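You operate a simulated robot arm through the tools that you are given. There is no shell and no other tool.

Carry out the task below with a simulated robot arm. There is one attempt and no reset: what you move stays moved.

## Task
Give the Table about 8 in the stage mix, take the Host out of it, and return to Hall.
Fine: the hall levels, other channels and controls stay.
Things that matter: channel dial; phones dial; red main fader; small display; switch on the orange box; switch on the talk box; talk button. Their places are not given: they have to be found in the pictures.

The check looks at the end state, three seconds after you hand in, the way a careful person would. Anything else that was tipped, shoved, dropped, spilled or broken makes it a failure.

## Robot
A 7-joint arm with a fingered hand, fixed in place. Base frame: the origin is on the floor under the middle of its stand, x ahead of it, y to its left, z up; the work surface is at about z = 0.88. Readings come in m, degrees, newtons and seconds.
It reaches about 1.333 m from its shoulder. Its first joint turns from -69.0 to 172.0 degrees. Payload 5 kg.
The TCP is the grasp point between the finger pads, 0.032 m short of the fingertips. In the tool frame z runs along the fingers and y along their closing line. The gripper opens to 0.16 m; its body begins 0.089 m behind the TCP. The gripper is a hand of 3 fingers: y runs from the thumb to the fingers, the wrist lies at [0, 0, -0.252] in the tool frame, and closing takes about 1.5 s.
Orientation is that of the tool frame in the base frame, as [roll, pitch, yaw] about the fixed x, y, z axes, in that order (R = Rz(yaw) Ry(pitch) Rx(roll)). With the fingers straight down and closing along the base's y, the tool's x points along the base's -x, its y along +y and its z along -z.

## Interface
- The arm moves only by the tool play_rows. Its argument "targets" is a list that holds one entry, the list of rows, each a list of 7 numbers: the shift along the base's x, y, z in m, then the turn, a rotation vector about the base's x, y, z in rad, then the finger opening in m, from 0 to 0.16. In form: [[[x, y, z, wx, wy, wz, hand], ...]]. A call has 1 to 20 rows; each row is the pose to reach, as a shift and turn from the pose commanded when the call began. Each row takes 0.2 s and may step no farther than 0.05 m and 8.6 degrees from the row before; otherwise, or with a gripper value out of range, the whole call is refused. Where a pose cannot be reached the arm comes as near as it can. A force on the tool above 40 N (or 10 N above the force at the start of the call, whichever is more), or a blocked arm, ends the call early, and 0.2 s more pass. Each finger travels about 0.108 m/s and halts on what it meets, pressing with about 32 N; the grip force reading is that of the motor and also rises with nothing between the fingers. The clock runs only during rows and for 0.2 s after the last one: add rows that repeat a pose to give the fingers time. The reply holds the time, the measured pose of the TCP, the force on the tool along the base axes, the opening and the grip force, in the units named above and with some noise, with the torque about the TCP (base axes, N m) and any sound that the robot's microphone picked up, and new pictures: "pictures" is both (left out), scene, wrist or none.
- Cameras (640 x 400 px; columns grow to the right, rows downward): "scene" is fixed at [0.3922, 0.5098, 1.4289]; the picture's right is [-0.95, -0.30, 0.00], its down [-0.10, 0.31, -0.94] and it looks along [0.29, -0.90, -0.33] (base axes); focal length 312 px, centre (320, 200). "wrist" rides on the gripper at [0.065, -0.004, -0.116] in the tool frame; the picture's right is [0.06, 1.00, 0.00], its down [-0.87, 0.05, -0.49] and it looks along [-0.49, 0.03, 0.87] (tool axes); focal length 261 px, centre (320, 200).
- slide_trunk(by): slides the trunk up (or, below 0, down) by that many m; the arm rides with it, the base frame stays. It gives what a move gives, with no picture.
- hand_shape(shape): the hand has 3 fingers and takes this shape, open, in about a second: jaw (thumb against the fingers, like two jaws); tri (thumb and two fingers); tip (a fingertip pinch); poke (one finger out to press); point (the index stretched); flat (the hand flat); cup (the hand cupped); fist (a fist). The gripper value then closes the fingers along that shape, each until it touches; the sizes above hold for jaw. It gives what a move gives, with no picture.
- locate(camera, pixels): for up to 12 pixels [column, row] of the newest picture of that camera ("zoom" is the newest enlarged one), the place [x, y, z] in the base frame of the surface seen there, good to about 0.003 m, but the place of the scene camera against the robot may be out by one fixed shift of up to 0.018 m in any direction. The clock stands still meanwhile.
- close_up(camera, box): a new picture of the part [left, top, right, bottom] of that camera's present view, enlarged. The clock stands still meanwhile.
- finish_job(): hands the job in; it is judged then, once.

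Unless the task says otherwise, let go and move clear before handing in.

The tools are called after "Emit:" by a JSON object that holds its "api" and its "payload". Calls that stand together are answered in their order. play_rows: Moves the arm, as the interface text tells. Its arguments: {"type":"object","properties":{"targets":{"type":"array"},"pictures":{"type":"string","enum":["both","scene","wrist","none"]}},"required":["targets"]} The other tools are called the same way: slide_trunk (by) moves the trunk up or down; hand_shape (shape) gives the hand a shape; locate (camera, pixels) gives the place of the surface under pixels of a picture; close_up (camera, box) takes an enlarged picture of a part of a camera's view; finish_job () hands the job in.

At the start:

```text
clock: 0.0
eef_pos: [0.4336, -0.6076, 1.1731]
orientation: [-180.0, 0.1, 180.0]
ft_force: [-0.1, 0.6, 1.5]
ft_torque: [0.03, 0.01, 0.02]
opening: 0.1598
grasp_force: 0.0
shape: jaw
trunk travel left (down, up): [-0.6, 0.34]
```

scene: 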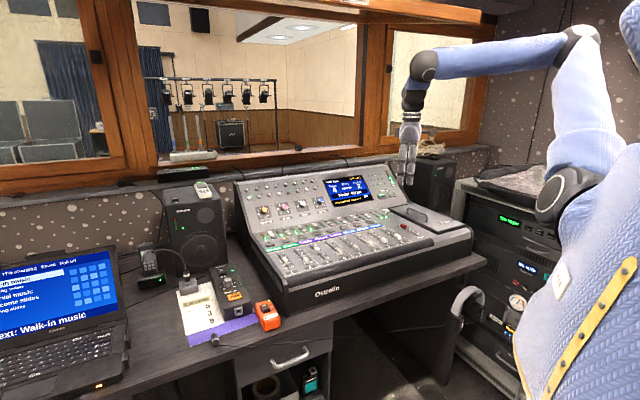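
wrist: 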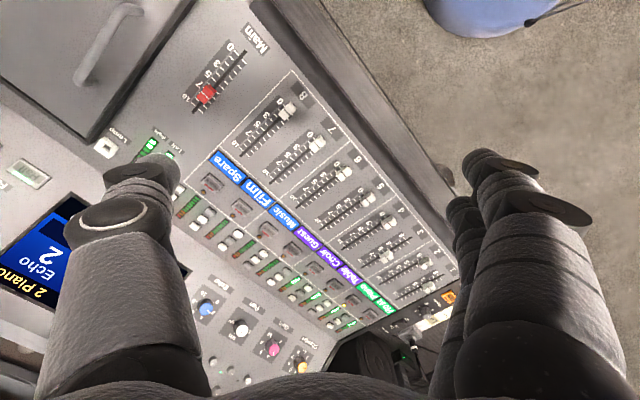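

The scene picture shows a mixing console (columns 235-470, rows 170-310) with a display at about (360,190) and channel strips; the wrist view shows the strips labelled Host, Pres, Table, Choir, Guest, Music, Film, Spare. I'll take enlarged views first to read the labels.

Emit:
{"api": "close_up", "payload": {"camera": "scene", "box": [310, 160, 420, 229]}}

Emit:
{"api": "close_up", "payload": {"camera": "scene", "box": [235, 170, 395, 270]}}

Emit:
{"api": "close_up", "payload": {"camera": "wrist", "box": [180, 60, 480, 250]}}

Emit:
{"api": "close_up", "payload": {"camera": "wrist", "box": [150, 200, 470, 400]}}

Emit:
{"api": "close_up", "payload": {"camera": "scene", "box": [140, 240, 300, 340]}}

```text
5.80 times, centred on (365, 194) of scene
```

zoom: 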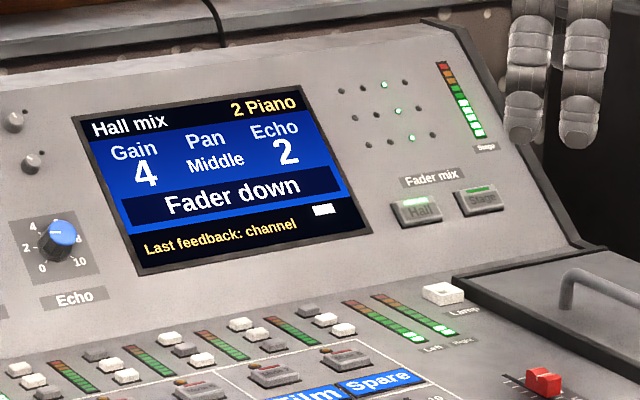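

```text
4.00 times, centred on (315, 220) of scene
```

zoom: 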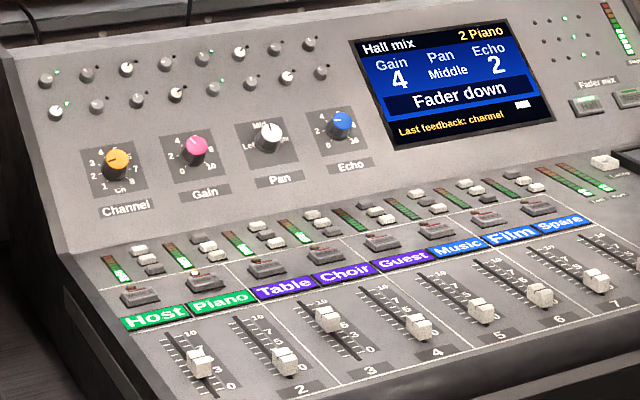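

```text
2.11 times, centred on (330, 155) of wrist
```

zoom: 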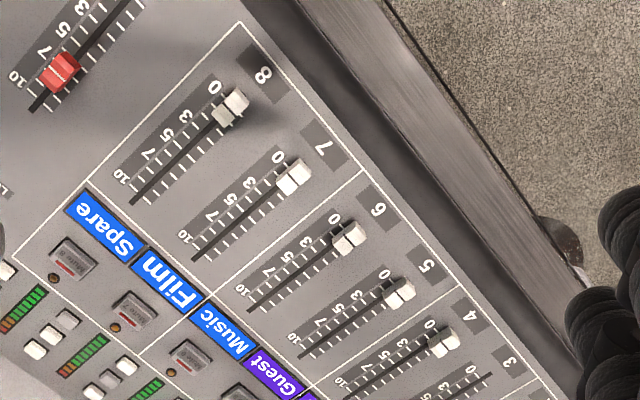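

```text
2.00 times, centred on (310, 300) of wrist
```

zoom: 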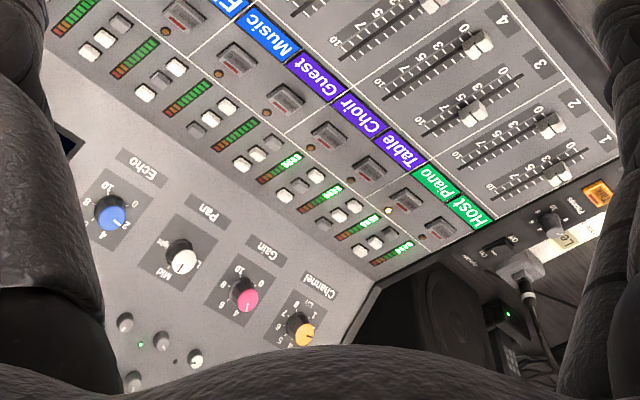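

```text
4.00 times, centred on (220, 290) of scene
```

zoom: 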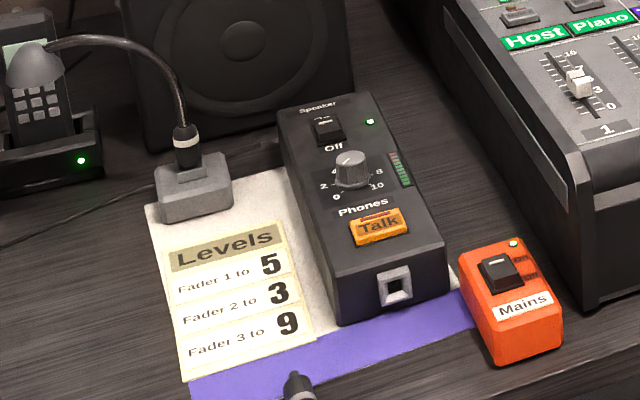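

The display reads "Hall mix", and the Hall/Stage "Fader mix" buttons sit at about scene (382,197) and (392,194); fader 1 = Host, fader 3 = Table. I'll locate these points next, from both cameras to compare.

Emit:
{"api": "locate", "payload": {"camera": "scene", "pixels": [[381, 196], [392, 194], [403, 226], [386, 210], [317, 249], [284, 260], [305, 259], [276, 230], [265, 212]]}}

Emit:
{"api": "locate", "payload": {"camera": "wrist", "pixels": [[206, 95], [105, 147], [428, 284], [433, 300], [387, 224], [303, 367], [288, 107], [393, 251], [255, 35]]}}

Emit:
{"api": "close_up", "payload": {"camera": "wrist", "box": [330, 200, 470, 288]}}

Emit:
{"api": "close_up", "payload": {"camera": "scene", "box": [258, 225, 354, 285]}}

```text
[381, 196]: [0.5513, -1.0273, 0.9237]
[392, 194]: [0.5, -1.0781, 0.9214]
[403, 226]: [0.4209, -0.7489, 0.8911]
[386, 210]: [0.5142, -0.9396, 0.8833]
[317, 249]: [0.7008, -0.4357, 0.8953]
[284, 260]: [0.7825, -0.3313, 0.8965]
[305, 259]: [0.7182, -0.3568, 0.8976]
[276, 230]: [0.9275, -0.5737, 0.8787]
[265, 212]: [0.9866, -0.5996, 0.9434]
```

```text
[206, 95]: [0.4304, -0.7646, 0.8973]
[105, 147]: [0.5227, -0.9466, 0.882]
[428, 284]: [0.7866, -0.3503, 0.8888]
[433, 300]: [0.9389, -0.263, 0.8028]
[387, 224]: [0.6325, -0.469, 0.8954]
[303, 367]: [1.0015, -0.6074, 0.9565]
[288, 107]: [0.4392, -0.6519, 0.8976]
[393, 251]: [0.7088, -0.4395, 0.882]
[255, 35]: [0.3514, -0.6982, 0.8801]
```

```text
4.55 times, centred on (400, 244) of wrist
```

zoom: 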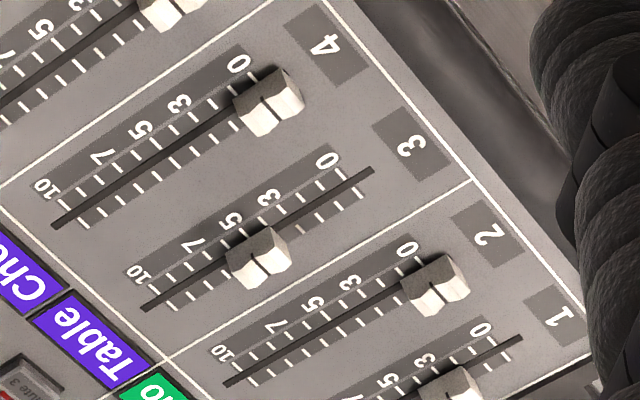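

```text
6.67 times, centred on (306, 255) of scene
```

zoom: 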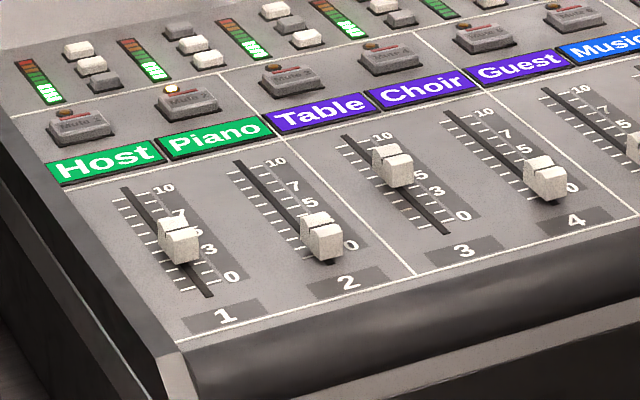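

The wrist and scene readings differ by about (0.009,-0.012,0.003), so the scene camera's fixed shift is small. Before moving I'll check how close the window wall, sill and speaker are behind the console.

Emit:
{"api": "locate", "payload": {"camera": "scene", "pixels": [[260, 157], [340, 152], [370, 120], [345, 165], [435, 170], [405, 185], [425, 215], [470, 235], [400, 165], [430, 60], [360, 190], [325, 172]]}}

Emit:
{"api": "locate", "payload": {"camera": "wrist", "pixels": [[255, 90], [199, 107], [280, 68], [30, 175], [90, 75], [160, 30], [240, 328], [205, 308], [270, 350], [20, 250], [130, 140], [225, 160]]}}

```text
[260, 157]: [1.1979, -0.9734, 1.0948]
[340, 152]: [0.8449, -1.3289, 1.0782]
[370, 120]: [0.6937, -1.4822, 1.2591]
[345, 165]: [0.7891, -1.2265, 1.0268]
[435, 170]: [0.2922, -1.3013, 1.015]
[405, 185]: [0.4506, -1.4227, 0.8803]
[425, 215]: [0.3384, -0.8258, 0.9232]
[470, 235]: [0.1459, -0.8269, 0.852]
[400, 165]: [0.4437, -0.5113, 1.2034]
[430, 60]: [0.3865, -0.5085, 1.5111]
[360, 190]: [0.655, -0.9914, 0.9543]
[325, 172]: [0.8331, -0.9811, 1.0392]
```

```text
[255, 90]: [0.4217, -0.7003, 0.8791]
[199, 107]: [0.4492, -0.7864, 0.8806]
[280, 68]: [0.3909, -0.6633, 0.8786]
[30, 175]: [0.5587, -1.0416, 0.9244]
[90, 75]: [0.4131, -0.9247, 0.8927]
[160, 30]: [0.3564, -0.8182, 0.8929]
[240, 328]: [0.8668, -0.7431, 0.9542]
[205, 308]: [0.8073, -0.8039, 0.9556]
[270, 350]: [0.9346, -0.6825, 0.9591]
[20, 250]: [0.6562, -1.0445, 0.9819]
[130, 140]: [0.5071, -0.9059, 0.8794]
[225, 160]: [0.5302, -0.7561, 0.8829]
```

The wall is well behind (y about -1.3 to -1.45) and the Hall button reads (0.559,-1.042,0.924). I'll travel at the same height to a point above the console's right side, where the wrist camera can see both mix buttons.

Emit:
{"api": "play_rows", "payload": {"targets": [[[0, -0.04, 0.0, 0, 0, 0, 0.16], [0, -0.08, 0.0, 0, 0, 0, 0.16], [0, -0.12, 0.0, 0, 0, 0, 0.16], [0, -0.16, 0.0, 0, 0, 0, 0.16], [-0.01, -0.2, 0.0, 0, 0, 0, 0.16], [-0.02, -0.24, 0.0, 0, 0, 0, 0.16], [-0.03, -0.28, 0.0, 0, 0, 0, 0.16], [-0.04, -0.32, 0.0, 0, 0, 0, 0.16], [-0.05, -0.36, 0.0, 0, 0, 0, 0.16], [-0.05, -0.38, 0.0, 0, 0, 0, 0.16]]]}}

Emit:
{"api": "hand_shape", "payload": {"shape": "poke"}}

Emit:
{"api": "play_rows", "payload": {"targets": [[[0, 0, 0, 0, 0, 0, 0.16]]]}}

```text
clock: 2.2
eef_pos: [0.385, -0.9873, 1.1743]
orientation: [-180.0, 0.0, -180.0]
ft_force: [0.5, 0.9, 0.1]
ft_torque: [0.0, 0.0, 0.02]
opening: 0.1598
grasp_force: 0.1
shape: jaw
trunk travel left (down, up): [-0.6, 0.34]
```

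scene: 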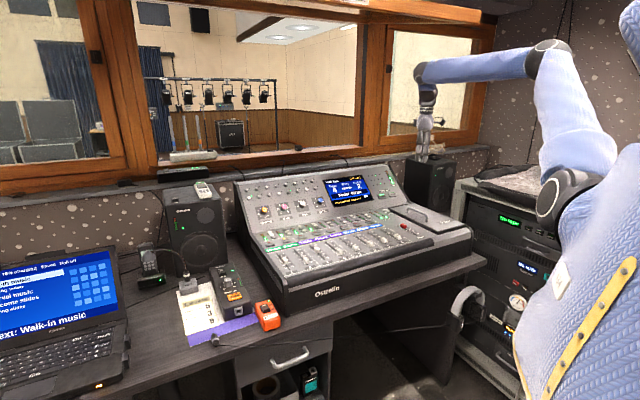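
wrist: 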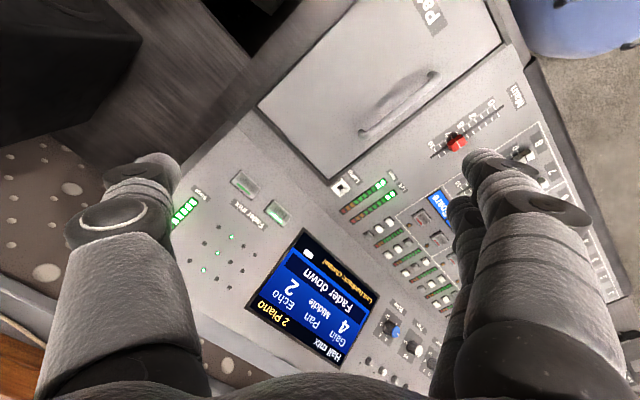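

```text
clock: 3.1
eef_pos: [0.3865, -0.9865, 1.1738]
orientation: [180.0, 0.0, -180.0]
ft_force: [0.8, 0.1, 0.0]
ft_torque: [0.02, -0.02, -0.03]
opening: 0.0
grasp_force: 0.1
shape: poke
trunk travel left (down, up): [-0.6, 0.34]
```

```text
clock: 3.5
eef_pos: [0.3845, -0.9865, 1.1738]
orientation: [179.9, 0.1, 180.0]
ft_force: [0.1, 0.5, -0.3]
ft_torque: [0.0, 0.02, -0.01]
opening: 0.0
grasp_force: 0.0
shape: poke
trunk travel left (down, up): [-0.6, 0.34]
```

scene: 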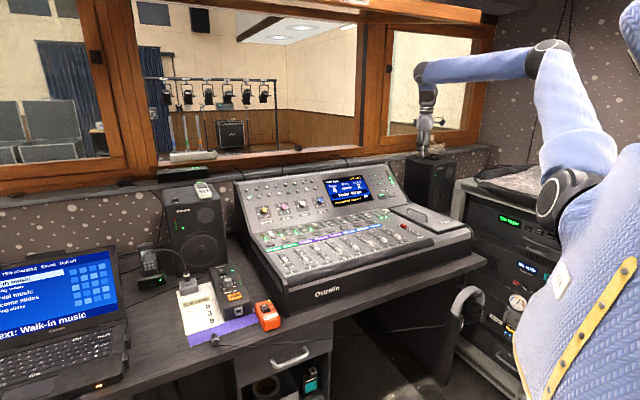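
wrist: 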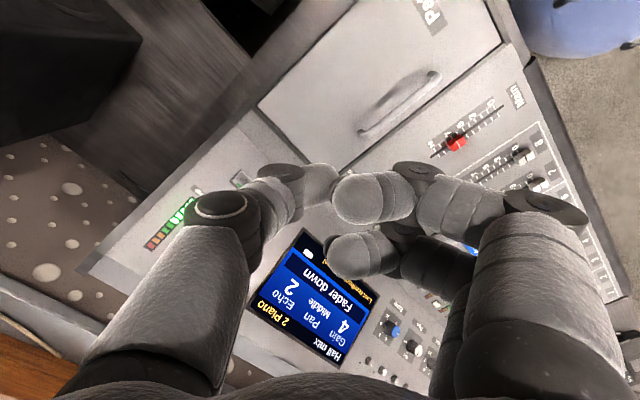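

The poke shape now hides the buttons: fingers meet at about wrist (340,190) and (360,255). I'll enlarge both views to see which finger sticks out and where its tip is.

Emit:
{"api": "close_up", "payload": {"camera": "wrist", "box": [180, 120, 500, 320]}}

Emit:
{"api": "close_up", "payload": {"camera": "scene", "box": [400, 80, 464, 160]}}

Emit:
{"api": "locate", "payload": {"camera": "wrist", "pixels": [[330, 185], [360, 195], [345, 205], [350, 255], [370, 255], [240, 180]]}}

```text
2.00 times, centred on (340, 220) of wrist
```

zoom: 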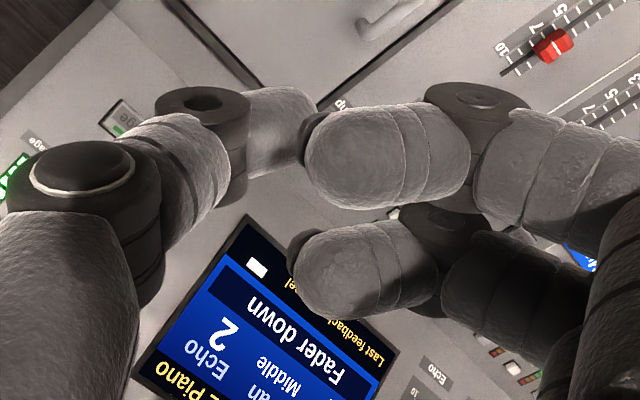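

```text
5.00 times, centred on (432, 120) of scene
```

zoom: 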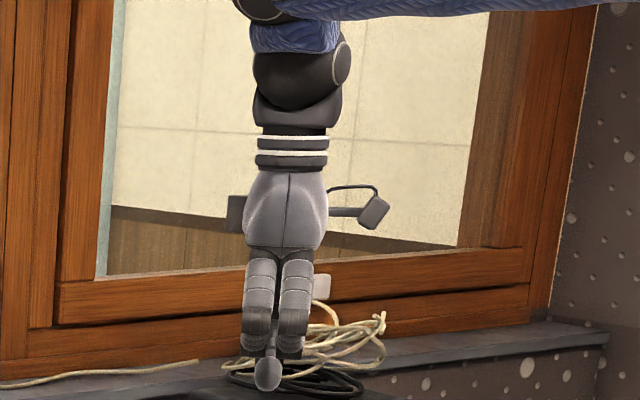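

```text
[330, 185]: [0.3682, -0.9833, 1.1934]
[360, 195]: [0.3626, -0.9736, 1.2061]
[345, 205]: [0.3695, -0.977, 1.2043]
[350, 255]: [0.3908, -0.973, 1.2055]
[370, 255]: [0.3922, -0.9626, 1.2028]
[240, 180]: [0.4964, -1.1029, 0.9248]
```

The scene close-up shows one digit (the thumb) sticking out lowest at zoom pixel (267,372), the others curled above. I'll locate that tip and the fingers to get the poke tip's place in the tool frame.

Emit:
{"api": "locate", "payload": {"camera": "zoom", "pixels": [[267, 385], [267, 372], [267, 362], [258, 372], [277, 372], [258, 335], [292, 340], [272, 345]]}}

Emit:
{"api": "hand_shape", "payload": {"shape": "point"}}

Emit:
{"api": "close_up", "payload": {"camera": "scene", "box": [390, 90, 454, 180]}}

Emit:
{"api": "close_up", "payload": {"camera": "wrist", "box": [0, 0, 640, 400]}}

```text
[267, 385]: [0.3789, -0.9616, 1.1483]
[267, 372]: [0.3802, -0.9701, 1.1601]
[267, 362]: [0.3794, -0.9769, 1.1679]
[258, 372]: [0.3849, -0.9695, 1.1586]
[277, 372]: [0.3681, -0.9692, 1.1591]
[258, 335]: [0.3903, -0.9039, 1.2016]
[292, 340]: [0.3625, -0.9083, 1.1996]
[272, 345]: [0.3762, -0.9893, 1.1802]
```

```text
clock: 4.4
eef_pos: [0.3852, -0.987, 1.1738]
orientation: [-180.0, 0.0, -179.9]
ft_force: [-0.3, -0.7, -0.6]
ft_torque: [-0.02, -0.01, 0.02]
opening: 0.0001
grasp_force: 0.0
shape: point
trunk travel left (down, up): [-0.6, 0.34]
```

```text
4.44 times, centred on (422, 135) of scene
```

zoom: 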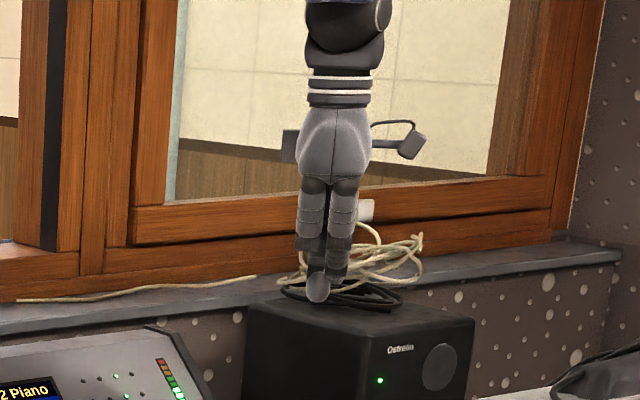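

```text
1.00 times, centred on (320, 200) of wrist (not enlarged: the box is as wide or as high as the picture)
```

zoom: 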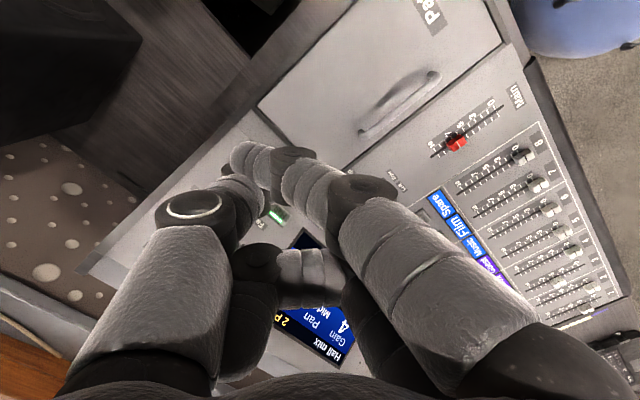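

In the point shape one finger reaches down to about zoom (318,295) and the Hall light shows at wrist (277,214). I'll switch back to poke, whose single tip stands clear of the others, and check its tip from a better vantage.

Emit:
{"api": "hand_shape", "payload": {"shape": "poke"}}

Emit:
{"api": "play_rows", "payload": {"targets": [[[0, 0, 0, 0, 0, 0.14, 0.0], [0, 0, 0, 0, 0, 0.28, 0.0], [0, 0, 0, 0, 0, 0.42, 0.0], [0, 0, 0, 0, 0, 0.56, 0.0], [0, 0, 0, 0, 0, 0.7, 0.0], [0, 0, 0, 0, 0, 0.84, 0.0], [0, 0, 0, 0, 0, 0.98, 0.0], [0, 0, 0, 0, 0, 1.12, 0.0], [0, 0, 0, 0, 0, 1.26, 0.0]]]}}

Emit:
{"api": "close_up", "payload": {"camera": "scene", "box": [390, 90, 454, 180]}}

```text
clock: 5.3
eef_pos: [0.3852, -0.9864, 1.1739]
orientation: [-180.0, 0.1, 180.0]
ft_force: [0.2, -0.3, -0.2]
ft_torque: [0.0, -0.04, 0.0]
opening: 0.0002
grasp_force: 0.0
shape: poke
trunk travel left (down, up): [-0.6, 0.34]
```

```text
clock: 7.3
eef_pos: [0.3843, -0.9861, 1.1729]
orientation: [-179.9, 0.1, -107.7]
ft_force: [1.3, 0.5, -0.2]
ft_torque: [0.01, -0.03, 0.0]
opening: 0.0
grasp_force: 32.5
shape: jaw
trunk travel left (down, up): [-0.6, 0.34]
```

scene: 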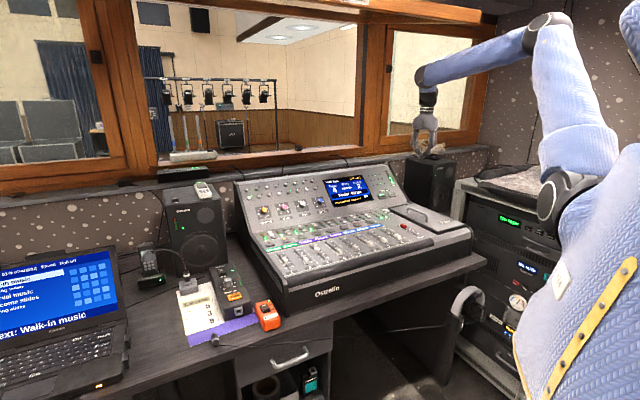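
wrist: 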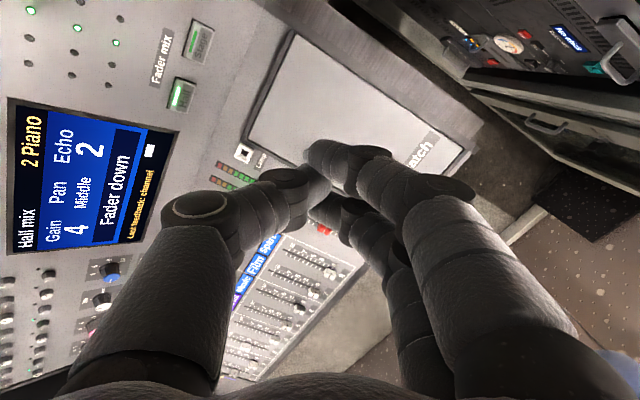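

```text
4.44 times, centred on (422, 135) of scene
```

zoom: 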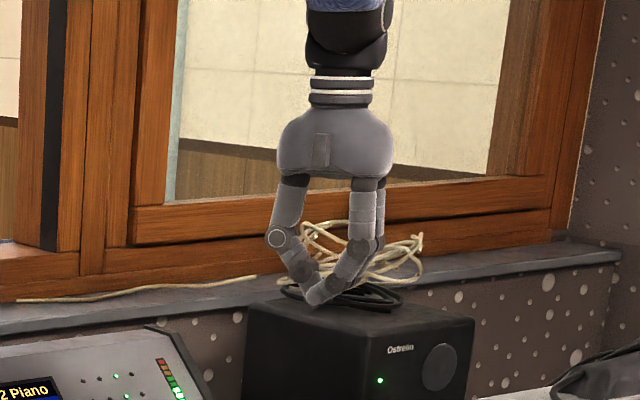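

Sending 0.0 turned the hand back into a closed jaw, so poke needs the value kept at 0.16. In the wrist picture Hall (lit) is at (181,95) and Stage at (199,42); I'll locate them precisely and re-make the poke shape.

Emit:
{"api": "locate", "payload": {"camera": "wrist", "pixels": [[181, 95], [199, 42], [176, 108], [187, 82], [194, 56], [206, 29], [172, 95], [192, 96], [188, 40], [210, 44], [215, 80], [242, 153]]}}

Emit:
{"api": "close_up", "payload": {"camera": "wrist", "box": [100, 0, 260, 170]}}

Emit:
{"api": "hand_shape", "payload": {"shape": "poke"}}

Emit:
{"api": "close_up", "payload": {"camera": "scene", "box": [400, 110, 464, 170]}}

```text
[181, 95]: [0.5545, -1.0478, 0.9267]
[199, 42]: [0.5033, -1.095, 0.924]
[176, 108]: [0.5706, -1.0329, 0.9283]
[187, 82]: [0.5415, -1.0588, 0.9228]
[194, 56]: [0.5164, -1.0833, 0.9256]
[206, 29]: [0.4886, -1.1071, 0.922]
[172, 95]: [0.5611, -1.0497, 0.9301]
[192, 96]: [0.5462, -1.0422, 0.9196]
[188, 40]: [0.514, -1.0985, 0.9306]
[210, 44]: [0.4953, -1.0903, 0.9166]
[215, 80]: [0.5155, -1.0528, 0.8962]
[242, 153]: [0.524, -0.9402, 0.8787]
```

```text
2.35 times, centred on (180, 85) of wrist
```

zoom: 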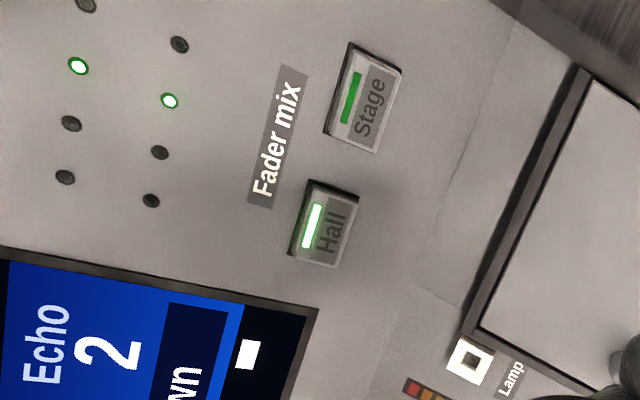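

```text
clock: 8.2
eef_pos: [0.3848, -0.9872, 1.1735]
orientation: [-180.0, 0.0, -107.8]
ft_force: [-0.3, -0.6, 0.3]
ft_torque: [-0.01, -0.02, -0.02]
opening: 0.0001
grasp_force: 0.1
shape: poke
trunk travel left (down, up): [-0.6, 0.34]
```

```text
6.67 times, centred on (432, 140) of scene
```

zoom: 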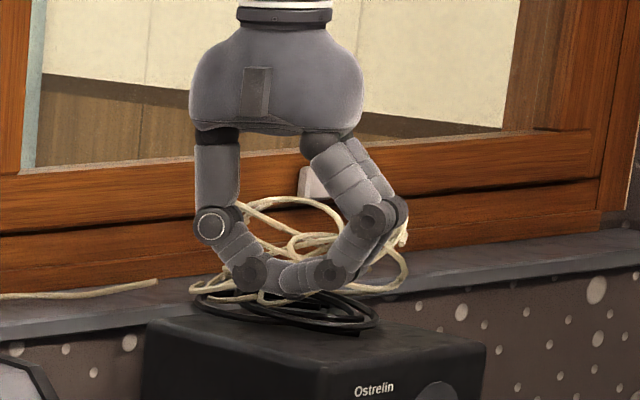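

The poke hand now looks curled (zoom around (290,275)), possibly still closing from the earlier value. I'll hold the pose for a row with the value at 0.16 and look again.

Emit:
{"api": "play_rows", "payload": {"targets": [[[0, 0, 0, 0, 0, 0, 0.16], [0, 0, 0, 0, 0, 0, 0.16], [0, 0, 0, 0, 0, 0, 0.16], [0, 0, 0, 0, 0, 0, 0.16]]], "pictures": "wrist"}}

Emit:
{"api": "close_up", "payload": {"camera": "scene", "box": [400, 110, 464, 170]}}

```text
clock: 9.2
eef_pos: [0.3829, -0.9861, 1.1734]
orientation: [180.0, 0.1, -107.8]
ft_force: [1.2, -0.2, -0.3]
ft_torque: [-0.01, -0.01, 0.0]
opening: 0.0001
grasp_force: 0.0
shape: poke
trunk travel left (down, up): [-0.6, 0.34]
```

wrist: 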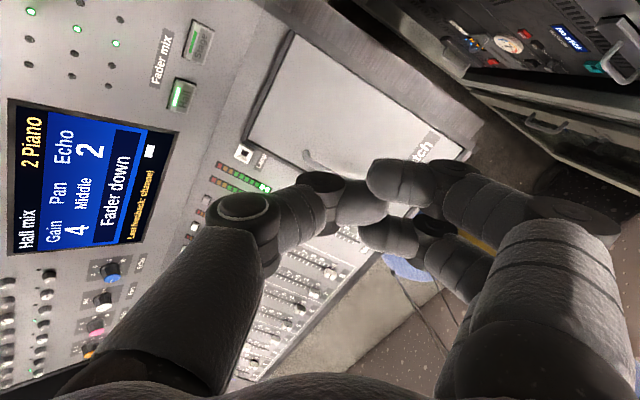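

```text
6.67 times, centred on (432, 140) of scene
```

zoom: 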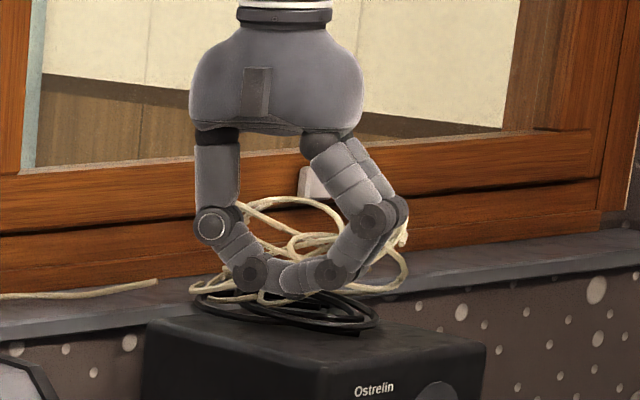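

From this side poke turns out rather flat: the thumb's end link is nearly horizontal at zoom (290,278). I'll look at the point and tip shapes from the same side before choosing.

Emit:
{"api": "hand_shape", "payload": {"shape": "point"}}

Emit:
{"api": "close_up", "payload": {"camera": "scene", "box": [400, 110, 464, 170]}}

Emit:
{"api": "close_up", "payload": {"camera": "wrist", "box": [160, 50, 480, 250]}}

Emit:
{"api": "hand_shape", "payload": {"shape": "tip"}}

Emit:
{"api": "close_up", "payload": {"camera": "scene", "box": [400, 110, 464, 170]}}

Emit:
{"api": "close_up", "payload": {"camera": "wrist", "box": [160, 50, 480, 250]}}

```text
clock: 10.1
eef_pos: [0.3827, -0.9865, 1.1741]
orientation: [-179.9, 0.0, -107.8]
ft_force: [-0.1, 0.3, 0.1]
ft_torque: [0.03, -0.03, -0.02]
opening: 0.0
grasp_force: 0.1
shape: point
trunk travel left (down, up): [-0.6, 0.34]
```

```text
6.67 times, centred on (432, 140) of scene
```

zoom: 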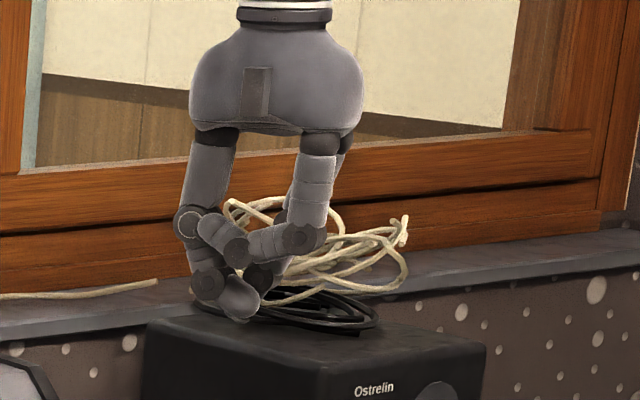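

```text
2.00 times, centred on (320, 150) of wrist
```

zoom: 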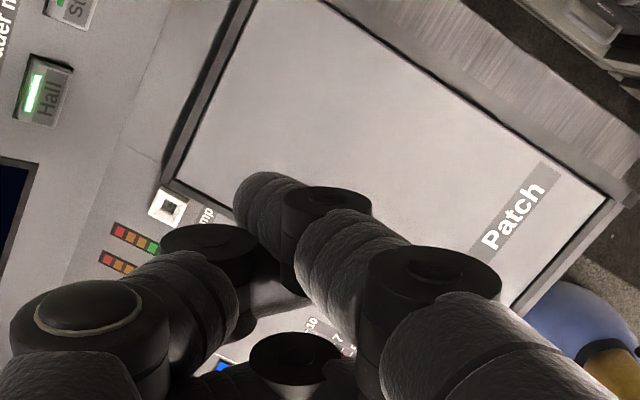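

```text
clock: 11.0
eef_pos: [0.3841, -0.9862, 1.1735]
orientation: [-180.0, -0.1, -107.8]
ft_force: [1.0, 0.6, -0.2]
ft_torque: [-0.01, -0.01, -0.03]
opening: 0.1598
grasp_force: 0.1
shape: tip
trunk travel left (down, up): [-0.6, 0.34]
```

```text
6.67 times, centred on (432, 140) of scene
```

zoom: 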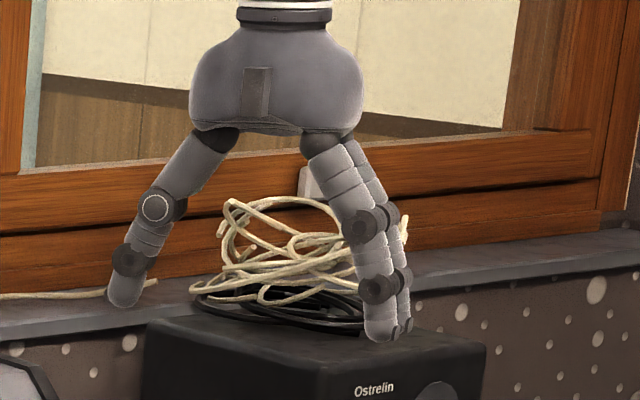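

```text
2.00 times, centred on (320, 150) of wrist
```

zoom: 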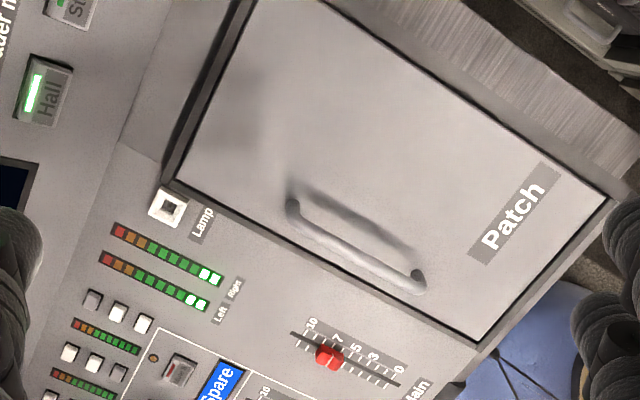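

The tip shape opens wide with fingertips vertical at zoom (127,300) and (385,335), giving a clear wrist view. I'll close it fully here to see what probe/pinch it makes.

Emit:
{"api": "play_rows", "payload": {"targets": [[[0, 0, 0, 0, 0, 0, 0.1], [0, 0, 0, 0, 0, 0, 0.05], [0, 0, 0, 0, 0, 0, 0.0], [0, 0, 0, 0, 0, 0, 0.0], [0, 0, 0, 0, 0, 0, 0.0], [0, 0, 0, 0, 0, 0, 0.0], [0, 0, 0, 0, 0, 0, 0.0], [0, 0, 0, 0, 0, 0, 0.0]]], "pictures": "wrist"}}

Emit:
{"api": "close_up", "payload": {"camera": "scene", "box": [400, 110, 464, 170]}}

Emit:
{"api": "close_up", "payload": {"camera": "wrist", "box": [160, 50, 480, 250]}}

```text
clock: 12.8
eef_pos: [0.3838, -0.9853, 1.1727]
orientation: [-179.9, 0.0, -107.7]
ft_force: [-0.6, -0.5, 0.3]
ft_torque: [0.0, 0.03, 0.02]
opening: 0.0
grasp_force: 31.8
shape: tip
trunk travel left (down, up): [-0.6, 0.34]
```

wrist: 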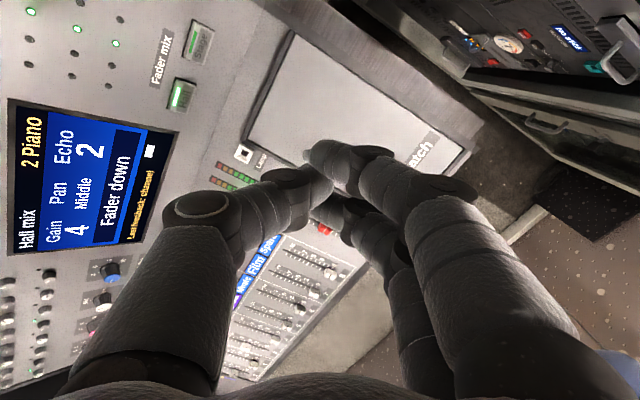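

```text
6.67 times, centred on (432, 140) of scene
```

zoom: 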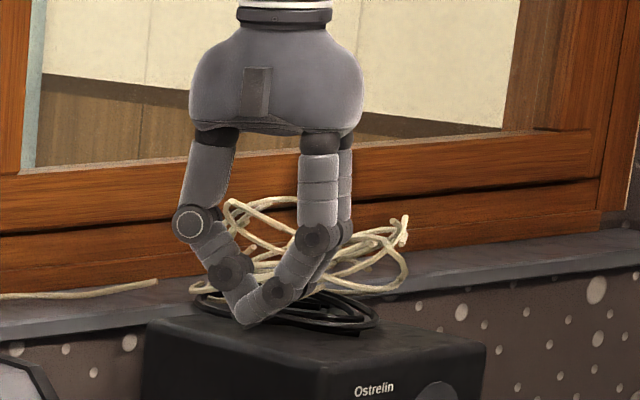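

```text
2.00 times, centred on (320, 150) of wrist
```

zoom: 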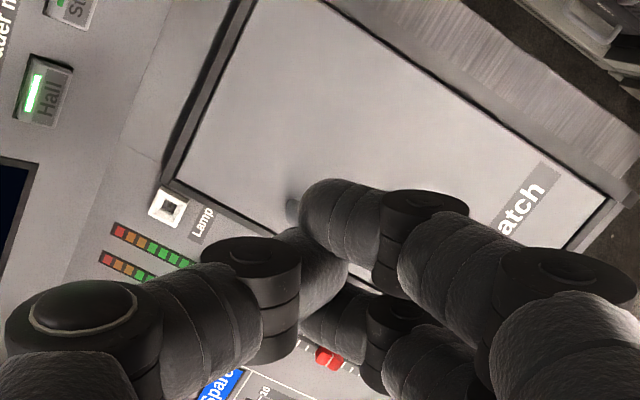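

Closed, the tip shape makes a clean wedge with its lowest point at zoom (245,325). I'll locate that point and the button corners so I can work out the tip's offset and the panel tilt.

Emit:
{"api": "close_up", "payload": {"camera": "scene", "box": [400, 125, 448, 165]}}

Emit:
{"api": "locate", "payload": {"camera": "zoom", "pixels": [[200, 345], [198, 335], [205, 335], [190, 320], [230, 320], [215, 330]]}}

Emit:
{"api": "locate", "payload": {"camera": "wrist", "pixels": [[90, 110], [60, 170], [150, 130], [150, 200], [215, 60], [230, 60], [160, 60], [140, 40], [115, 20], [215, 100], [120, 280], [75, 270]]}}

```text
10.00 times, centred on (424, 145) of scene
```

zoom: 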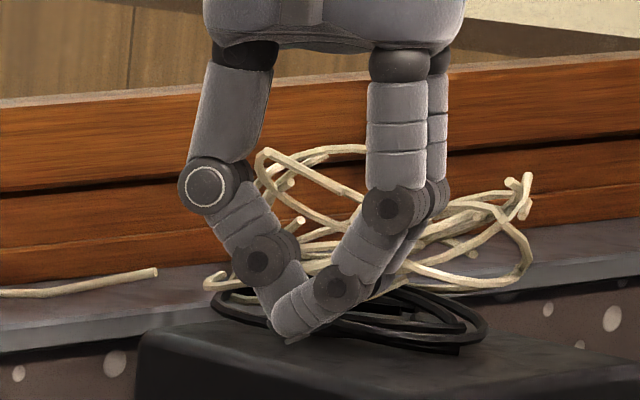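

```text
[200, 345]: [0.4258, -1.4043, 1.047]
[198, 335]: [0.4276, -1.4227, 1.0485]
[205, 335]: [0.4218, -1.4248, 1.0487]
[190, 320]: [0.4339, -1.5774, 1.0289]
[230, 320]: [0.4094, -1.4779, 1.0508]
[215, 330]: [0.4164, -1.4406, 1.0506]
```

```text
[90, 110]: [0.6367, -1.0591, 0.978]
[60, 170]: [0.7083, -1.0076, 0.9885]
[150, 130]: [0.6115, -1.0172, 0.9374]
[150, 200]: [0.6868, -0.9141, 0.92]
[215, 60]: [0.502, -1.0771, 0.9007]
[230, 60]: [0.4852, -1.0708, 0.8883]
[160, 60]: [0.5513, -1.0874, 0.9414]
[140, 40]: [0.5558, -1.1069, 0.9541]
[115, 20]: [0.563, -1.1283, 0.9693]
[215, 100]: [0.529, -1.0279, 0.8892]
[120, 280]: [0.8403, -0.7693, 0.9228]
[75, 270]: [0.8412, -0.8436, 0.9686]
```

The button faces stand about 0.01 m proud of a panel tilted roughly 40 degrees. The wedge tip in this 10x view is at (290,340); I'll locate that.

Emit:
{"api": "locate", "payload": {"camera": "zoom", "pixels": [[290, 338], [284, 330], [300, 330], [292, 320], [275, 318], [310, 325], [330, 290], [260, 265]]}}

```text
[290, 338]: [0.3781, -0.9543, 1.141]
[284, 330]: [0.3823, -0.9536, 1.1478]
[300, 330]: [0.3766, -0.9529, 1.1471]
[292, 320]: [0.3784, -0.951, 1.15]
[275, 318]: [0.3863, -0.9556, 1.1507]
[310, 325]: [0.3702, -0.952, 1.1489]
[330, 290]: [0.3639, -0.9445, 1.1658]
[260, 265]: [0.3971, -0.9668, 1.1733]
```

The closed wedge reaches 0.03 m past the TCP, with fingertips near tool x = ±0.02 and the thumb in the middle. I'll turn the hand so that width runs along the button row, then tilt it about 40 degrees to face the panel, stopping 0.10 m off the Stage button.

Emit:
{"api": "play_rows", "payload": {"targets": [[[0, 0, 0, 0, 0, -0.128, 0.0], [0, 0, 0, 0, 0, -0.256, 0.0], [0, 0, 0, 0, 0, -0.384, 0.0], [0, 0, 0, 0, 0, -0.512, 0.0]]], "pictures": "none"}}

Emit:
{"api": "play_rows", "payload": {"targets": [[[0.01, -0.008, -0.024, -0.0857, -0.0793, 0, 0.0], [0.02, -0.016, -0.048, -0.1714, -0.1587, 0, 0.0], [0.03, -0.024, -0.072, -0.2572, -0.238, 0, 0.0], [0.04, -0.032, -0.096, -0.343, -0.3173, 0, 0.0], [0.05, -0.04, -0.12, -0.4287, -0.3967, 0, 0.0], [0.061, -0.048, -0.148, -0.5145, -0.476, 0, 0.0]]]}}

```text
clock: 13.8
eef_pos: [0.3831, -0.9872, 1.1719]
orientation: [179.9, 0.0, -137.3]
ft_force: [0.5, 0.9, 0.2]
ft_torque: [0.0, 0.02, 0.02]
opening: 0.0002
grasp_force: 32.2
shape: tip
trunk travel left (down, up): [-0.6, 0.34]
```

```text
clock: 15.2
eef_pos: [0.4457, -1.0368, 1.0255]
orientation: [-139.8, 0.0, -137.2]
ft_force: [-0.5, 0.5, -0.6]
ft_torque: [0.0, -0.04, -0.01]
opening: 0.0001
grasp_force: 31.8
shape: tip
trunk travel left (down, up): [-0.6, 0.34]
```

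scene: 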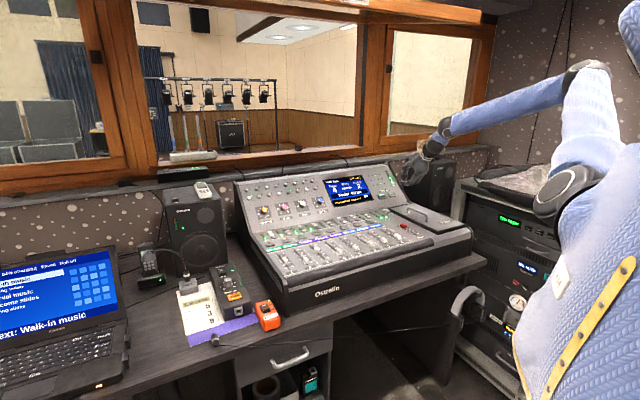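
wrist: 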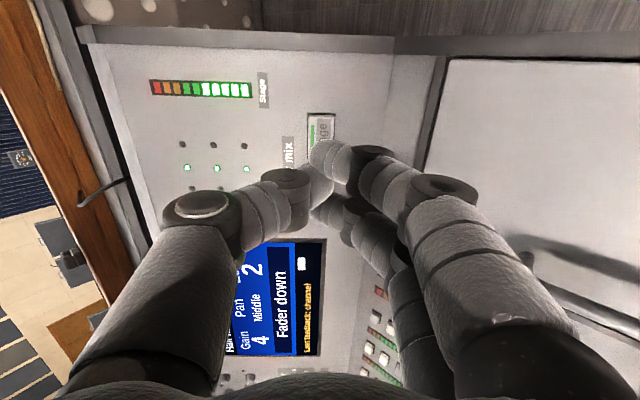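

The hand now faces the panel and the Stage button is visible at wrist (320,128), just beyond the fingertips. I'll locate it again from here to refine the press point.

Emit:
{"api": "close_up", "payload": {"camera": "wrist", "box": [260, 90, 400, 178]}}

Emit:
{"api": "locate", "payload": {"camera": "wrist", "pixels": [[320, 128], [312, 118], [332, 118], [332, 140], [310, 140], [306, 120], [345, 130], [320, 105]]}}

```text
4.55 times, centred on (330, 134) of wrist
```

zoom: 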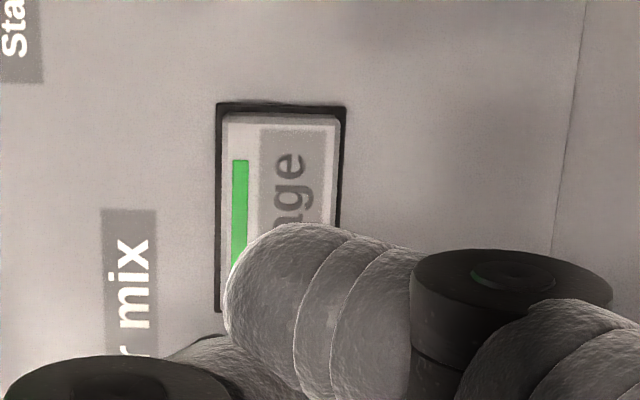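

```text
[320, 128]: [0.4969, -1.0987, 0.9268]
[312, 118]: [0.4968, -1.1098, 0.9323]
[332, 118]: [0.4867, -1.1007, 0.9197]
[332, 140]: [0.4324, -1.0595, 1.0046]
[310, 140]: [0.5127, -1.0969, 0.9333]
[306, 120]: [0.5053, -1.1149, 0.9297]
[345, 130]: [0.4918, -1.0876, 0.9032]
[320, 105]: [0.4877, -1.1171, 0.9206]
```

The Stage button's centre stays at about (0.503,-1.095,0.925), in line with the wedge along the tool axis. I'll go in along that axis to just about contact, then read the force.

Emit:
{"api": "play_rows", "payload": {"targets": [[[0.0174, -0.0172, -0.0308, 0, 0, 0, 0.0], [0.0301, -0.0297, -0.0531, 0, 0, 0, 0.0], [0.0371, -0.0366, -0.0655, 0, 0, 0, 0.0], [0.041, -0.0405, -0.0724, 0, 0, 0, 0.0], [0.0436, -0.0431, -0.077, 0, 0, 0, 0.0]]]}}

Emit:
{"api": "close_up", "payload": {"camera": "wrist", "box": [240, 90, 400, 190]}}

```text
clock: 16.4
eef_pos: [0.4871, -1.0791, 0.948]
orientation: [-139.9, 0.0, -137.3]
ft_force: [-1.1, 1.6, 1.2]
ft_torque: [0.05, -0.01, 0.03]
opening: 0.0
grasp_force: 32.3
shape: tip
trunk travel left (down, up): [-0.6, 0.34]
heard: click
```

scene: 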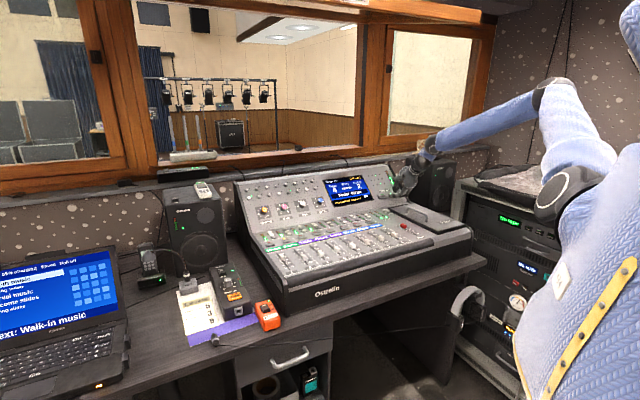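
wrist: 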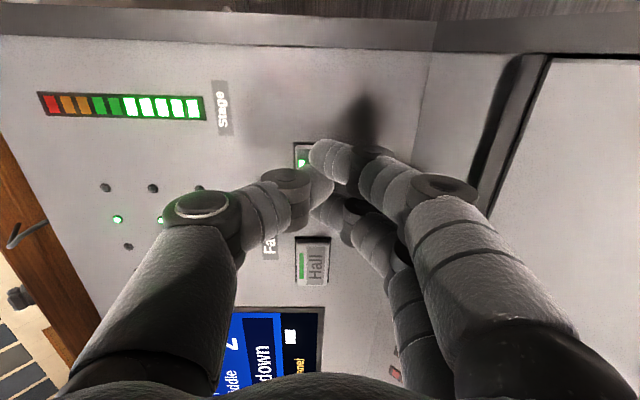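

```text
4.00 times, centred on (320, 140) of wrist
```

zoom: 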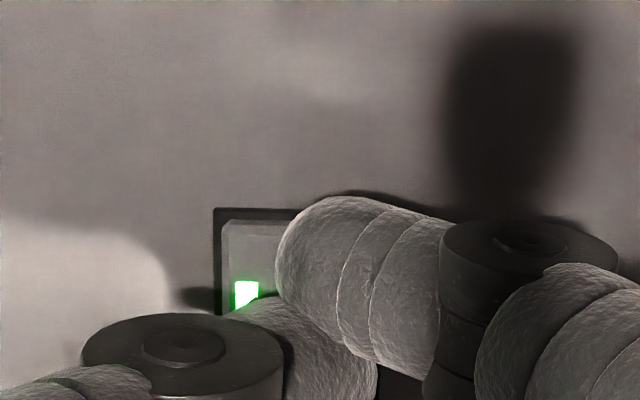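

A click was heard; the Stage lamp is now bright at zoom (246,295) and Hall's at (303,265) has gone dim. I'll back straight out along the same line and check the display and faders.

Emit:
{"api": "play_rows", "payload": {"targets": [[[-0.0174, 0.0172, 0.0308, 0, 0, 0, 0.0], [-0.035, 0.0345, 0.0616, 0, 0, 0, 0.0], [-0.0436, 0.0431, 0.077, 0, 0, 0, 0.0], [-0.06, 0.06, 0.12, 0, 0, 0, 0.0]]]}}

Emit:
{"api": "close_up", "payload": {"camera": "scene", "box": [310, 160, 420, 229]}}

Emit:
{"api": "close_up", "payload": {"camera": "scene", "box": [258, 225, 354, 285]}}

Emit:
{"api": "close_up", "payload": {"camera": "scene", "box": [330, 210, 426, 270]}}

```text
clock: 17.4
eef_pos: [0.4254, -1.0148, 1.0742]
orientation: [-139.6, 0.0, -137.2]
ft_force: [-0.6, 0.0, 0.9]
ft_torque: [-0.03, 0.01, -0.01]
opening: 0.0
grasp_force: 32.0
shape: tip
trunk travel left (down, up): [-0.6, 0.34]
```

scene: 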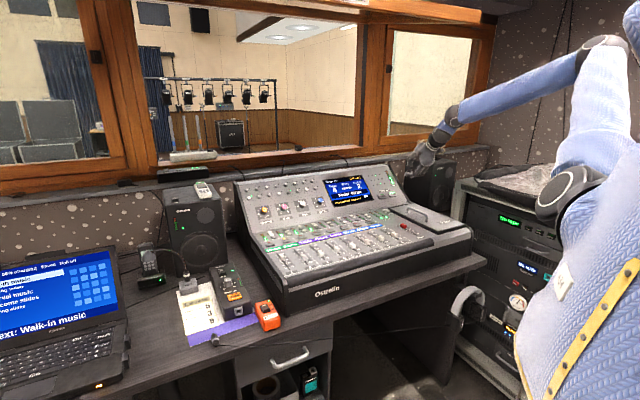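
wrist: 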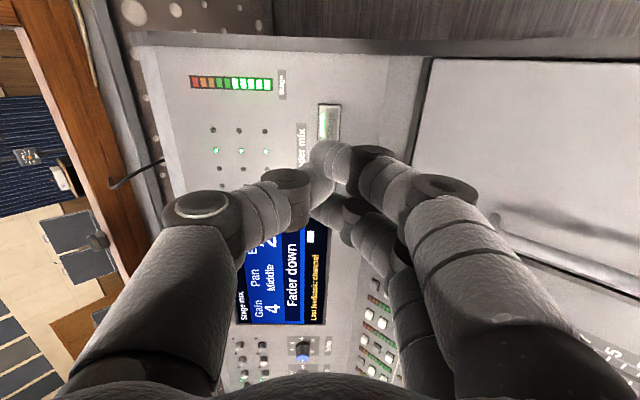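

```text
5.80 times, centred on (365, 194) of scene
```

zoom: 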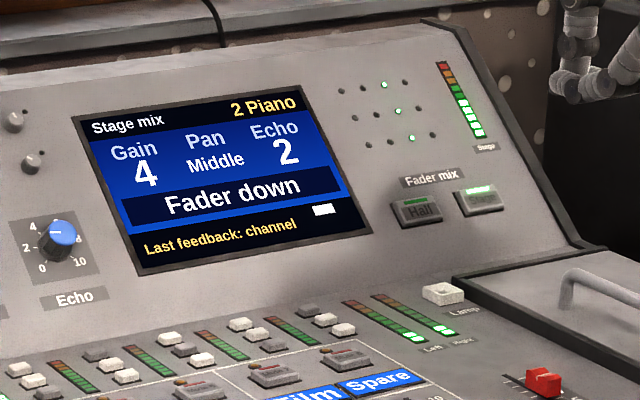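

```text
6.67 times, centred on (306, 255) of scene
```

zoom: 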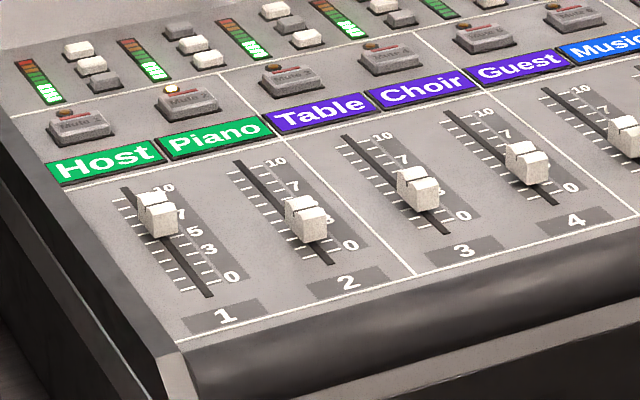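

```text
6.67 times, centred on (378, 240) of scene
```

zoom: 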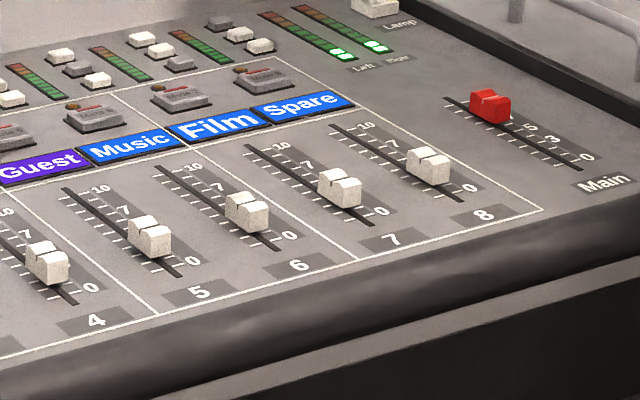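

The display now says "Stage mix" and the motor faders moved: Host is near 8-9 (zoom (158,215)) and Table near 3 (zoom (418,188)). I'll raise and straighten the hand, then turn it so its width runs along the slots and view faders 1-4 from above.

Emit:
{"api": "play_rows", "payload": {"targets": [[[0, 0, 0.04, 0, 0, 0, 0.0], [0, 0.01, 0.08, 0.0857, 0.0793, 0, 0.0], [0.02, 0.04, 0.11, 0.1714, 0.1587, 0, 0.0], [0.04, 0.075, 0.12, 0.2572, 0.238, 0, 0.0], [0.06, 0.11, 0.12, 0.343, 0.3173, 0, 0.0], [0.08, 0.145, 0.12, 0.4287, 0.3967, 0, 0.0], [0.1, 0.18, 0.12, 0.5145, 0.476, 0, 0.0]]], "pictures": "none"}}

Emit:
{"api": "play_rows", "payload": {"targets": [[[0.022, 0.03, 0, 0, 0, 0.143, 0.0], [0.044, 0.06, 0, 0, 0, 0.286, 0.0], [0.066, 0.09, 0, 0, 0, 0.429, 0.0], [0.088, 0.12, 0, 0, 0, 0.571, 0.0], [0.11, 0.15, 0, 0, 0, 0.714, 0.0], [0.132, 0.18, 0, 0, 0, 0.857, 0.0], [0.154, 0.21, 0, 0, 0, 1.0, 0.0], [0.176, 0.24, 0, 0, 0, 1.143, 0.05], [0.198, 0.27, 0, 0, 0, 1.286, 0.08], [0.22, 0.3, 0, 0, 0, 1.429, 0.12], [0.24, 0.33, 0, 0, 0, 1.571, 0.14], [0.26, 0.36, 0, 0, 0, 1.571, 0.16], [0.275, 0.38, 0, 0, 0, 1.571, 0.16], [0.275, 0.38, 0, 0, 0, 1.571, 0.16]]]}}

```text
clock: 19.0
eef_pos: [0.5277, -0.8382, 1.1846]
orientation: [179.9, -0.1, -137.3]
ft_force: [0.4, -0.4, -0.1]
ft_torque: [-0.01, 0.03, -0.01]
opening: 0.0
grasp_force: 32.5
shape: tip
trunk travel left (down, up): [-0.6, 0.34]
```

```text
clock: 22.0
eef_pos: [0.8048, -0.4599, 1.1884]
orientation: [180.0, 0.0, -47.1]
ft_force: [1.0, -0.2, 0.5]
ft_torque: [0.02, -0.05, -0.02]
opening: 0.1598
grasp_force: 0.1
shape: tip
trunk travel left (down, up): [-0.6, 0.34]
```

scene: 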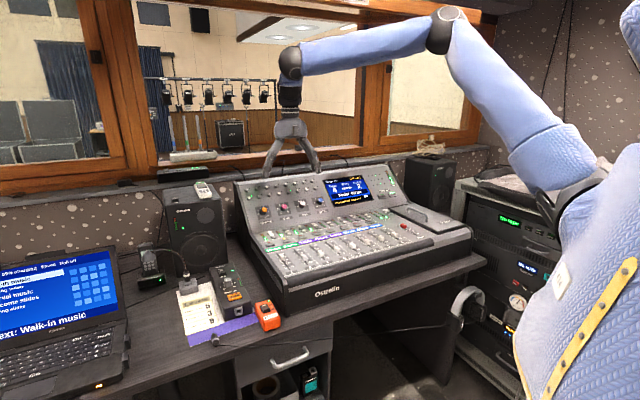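
wrist: 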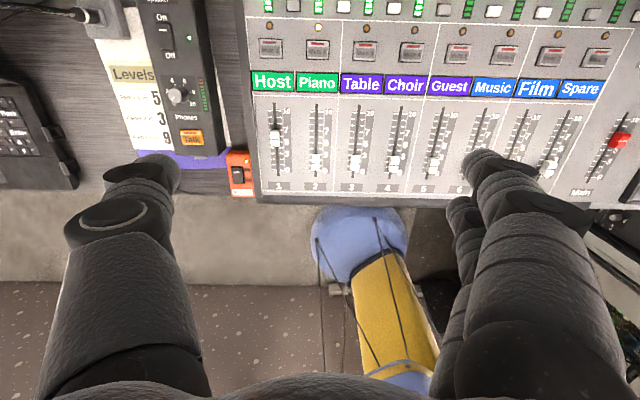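

This is a clean upright view: Host cap at (277,138), Table cap at (355,162). I'll enlarge it to read the scales and locate the slot ends.

Emit:
{"api": "close_up", "payload": {"camera": "wrist", "box": [245, 65, 437, 185]}}

Emit:
{"api": "close_up", "payload": {"camera": "wrist", "box": [250, 95, 378, 195]}}

```text
3.33 times, centred on (341, 125) of wrist
```

zoom: 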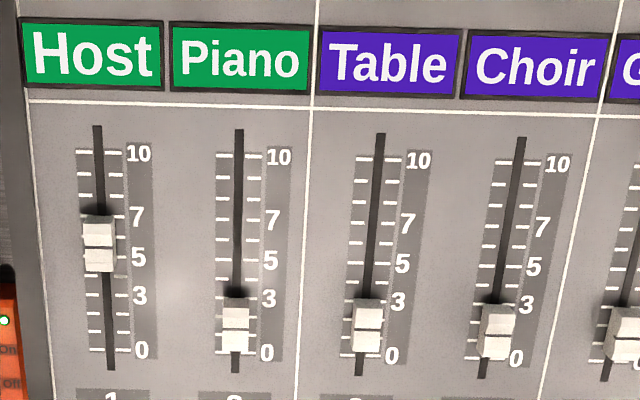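

```text
4.00 times, centred on (314, 145) of wrist
```

zoom: 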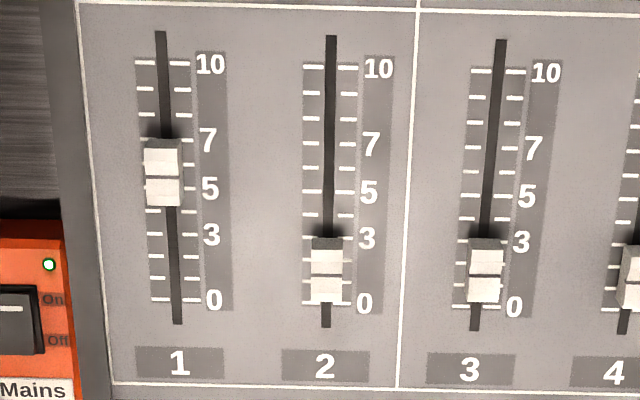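

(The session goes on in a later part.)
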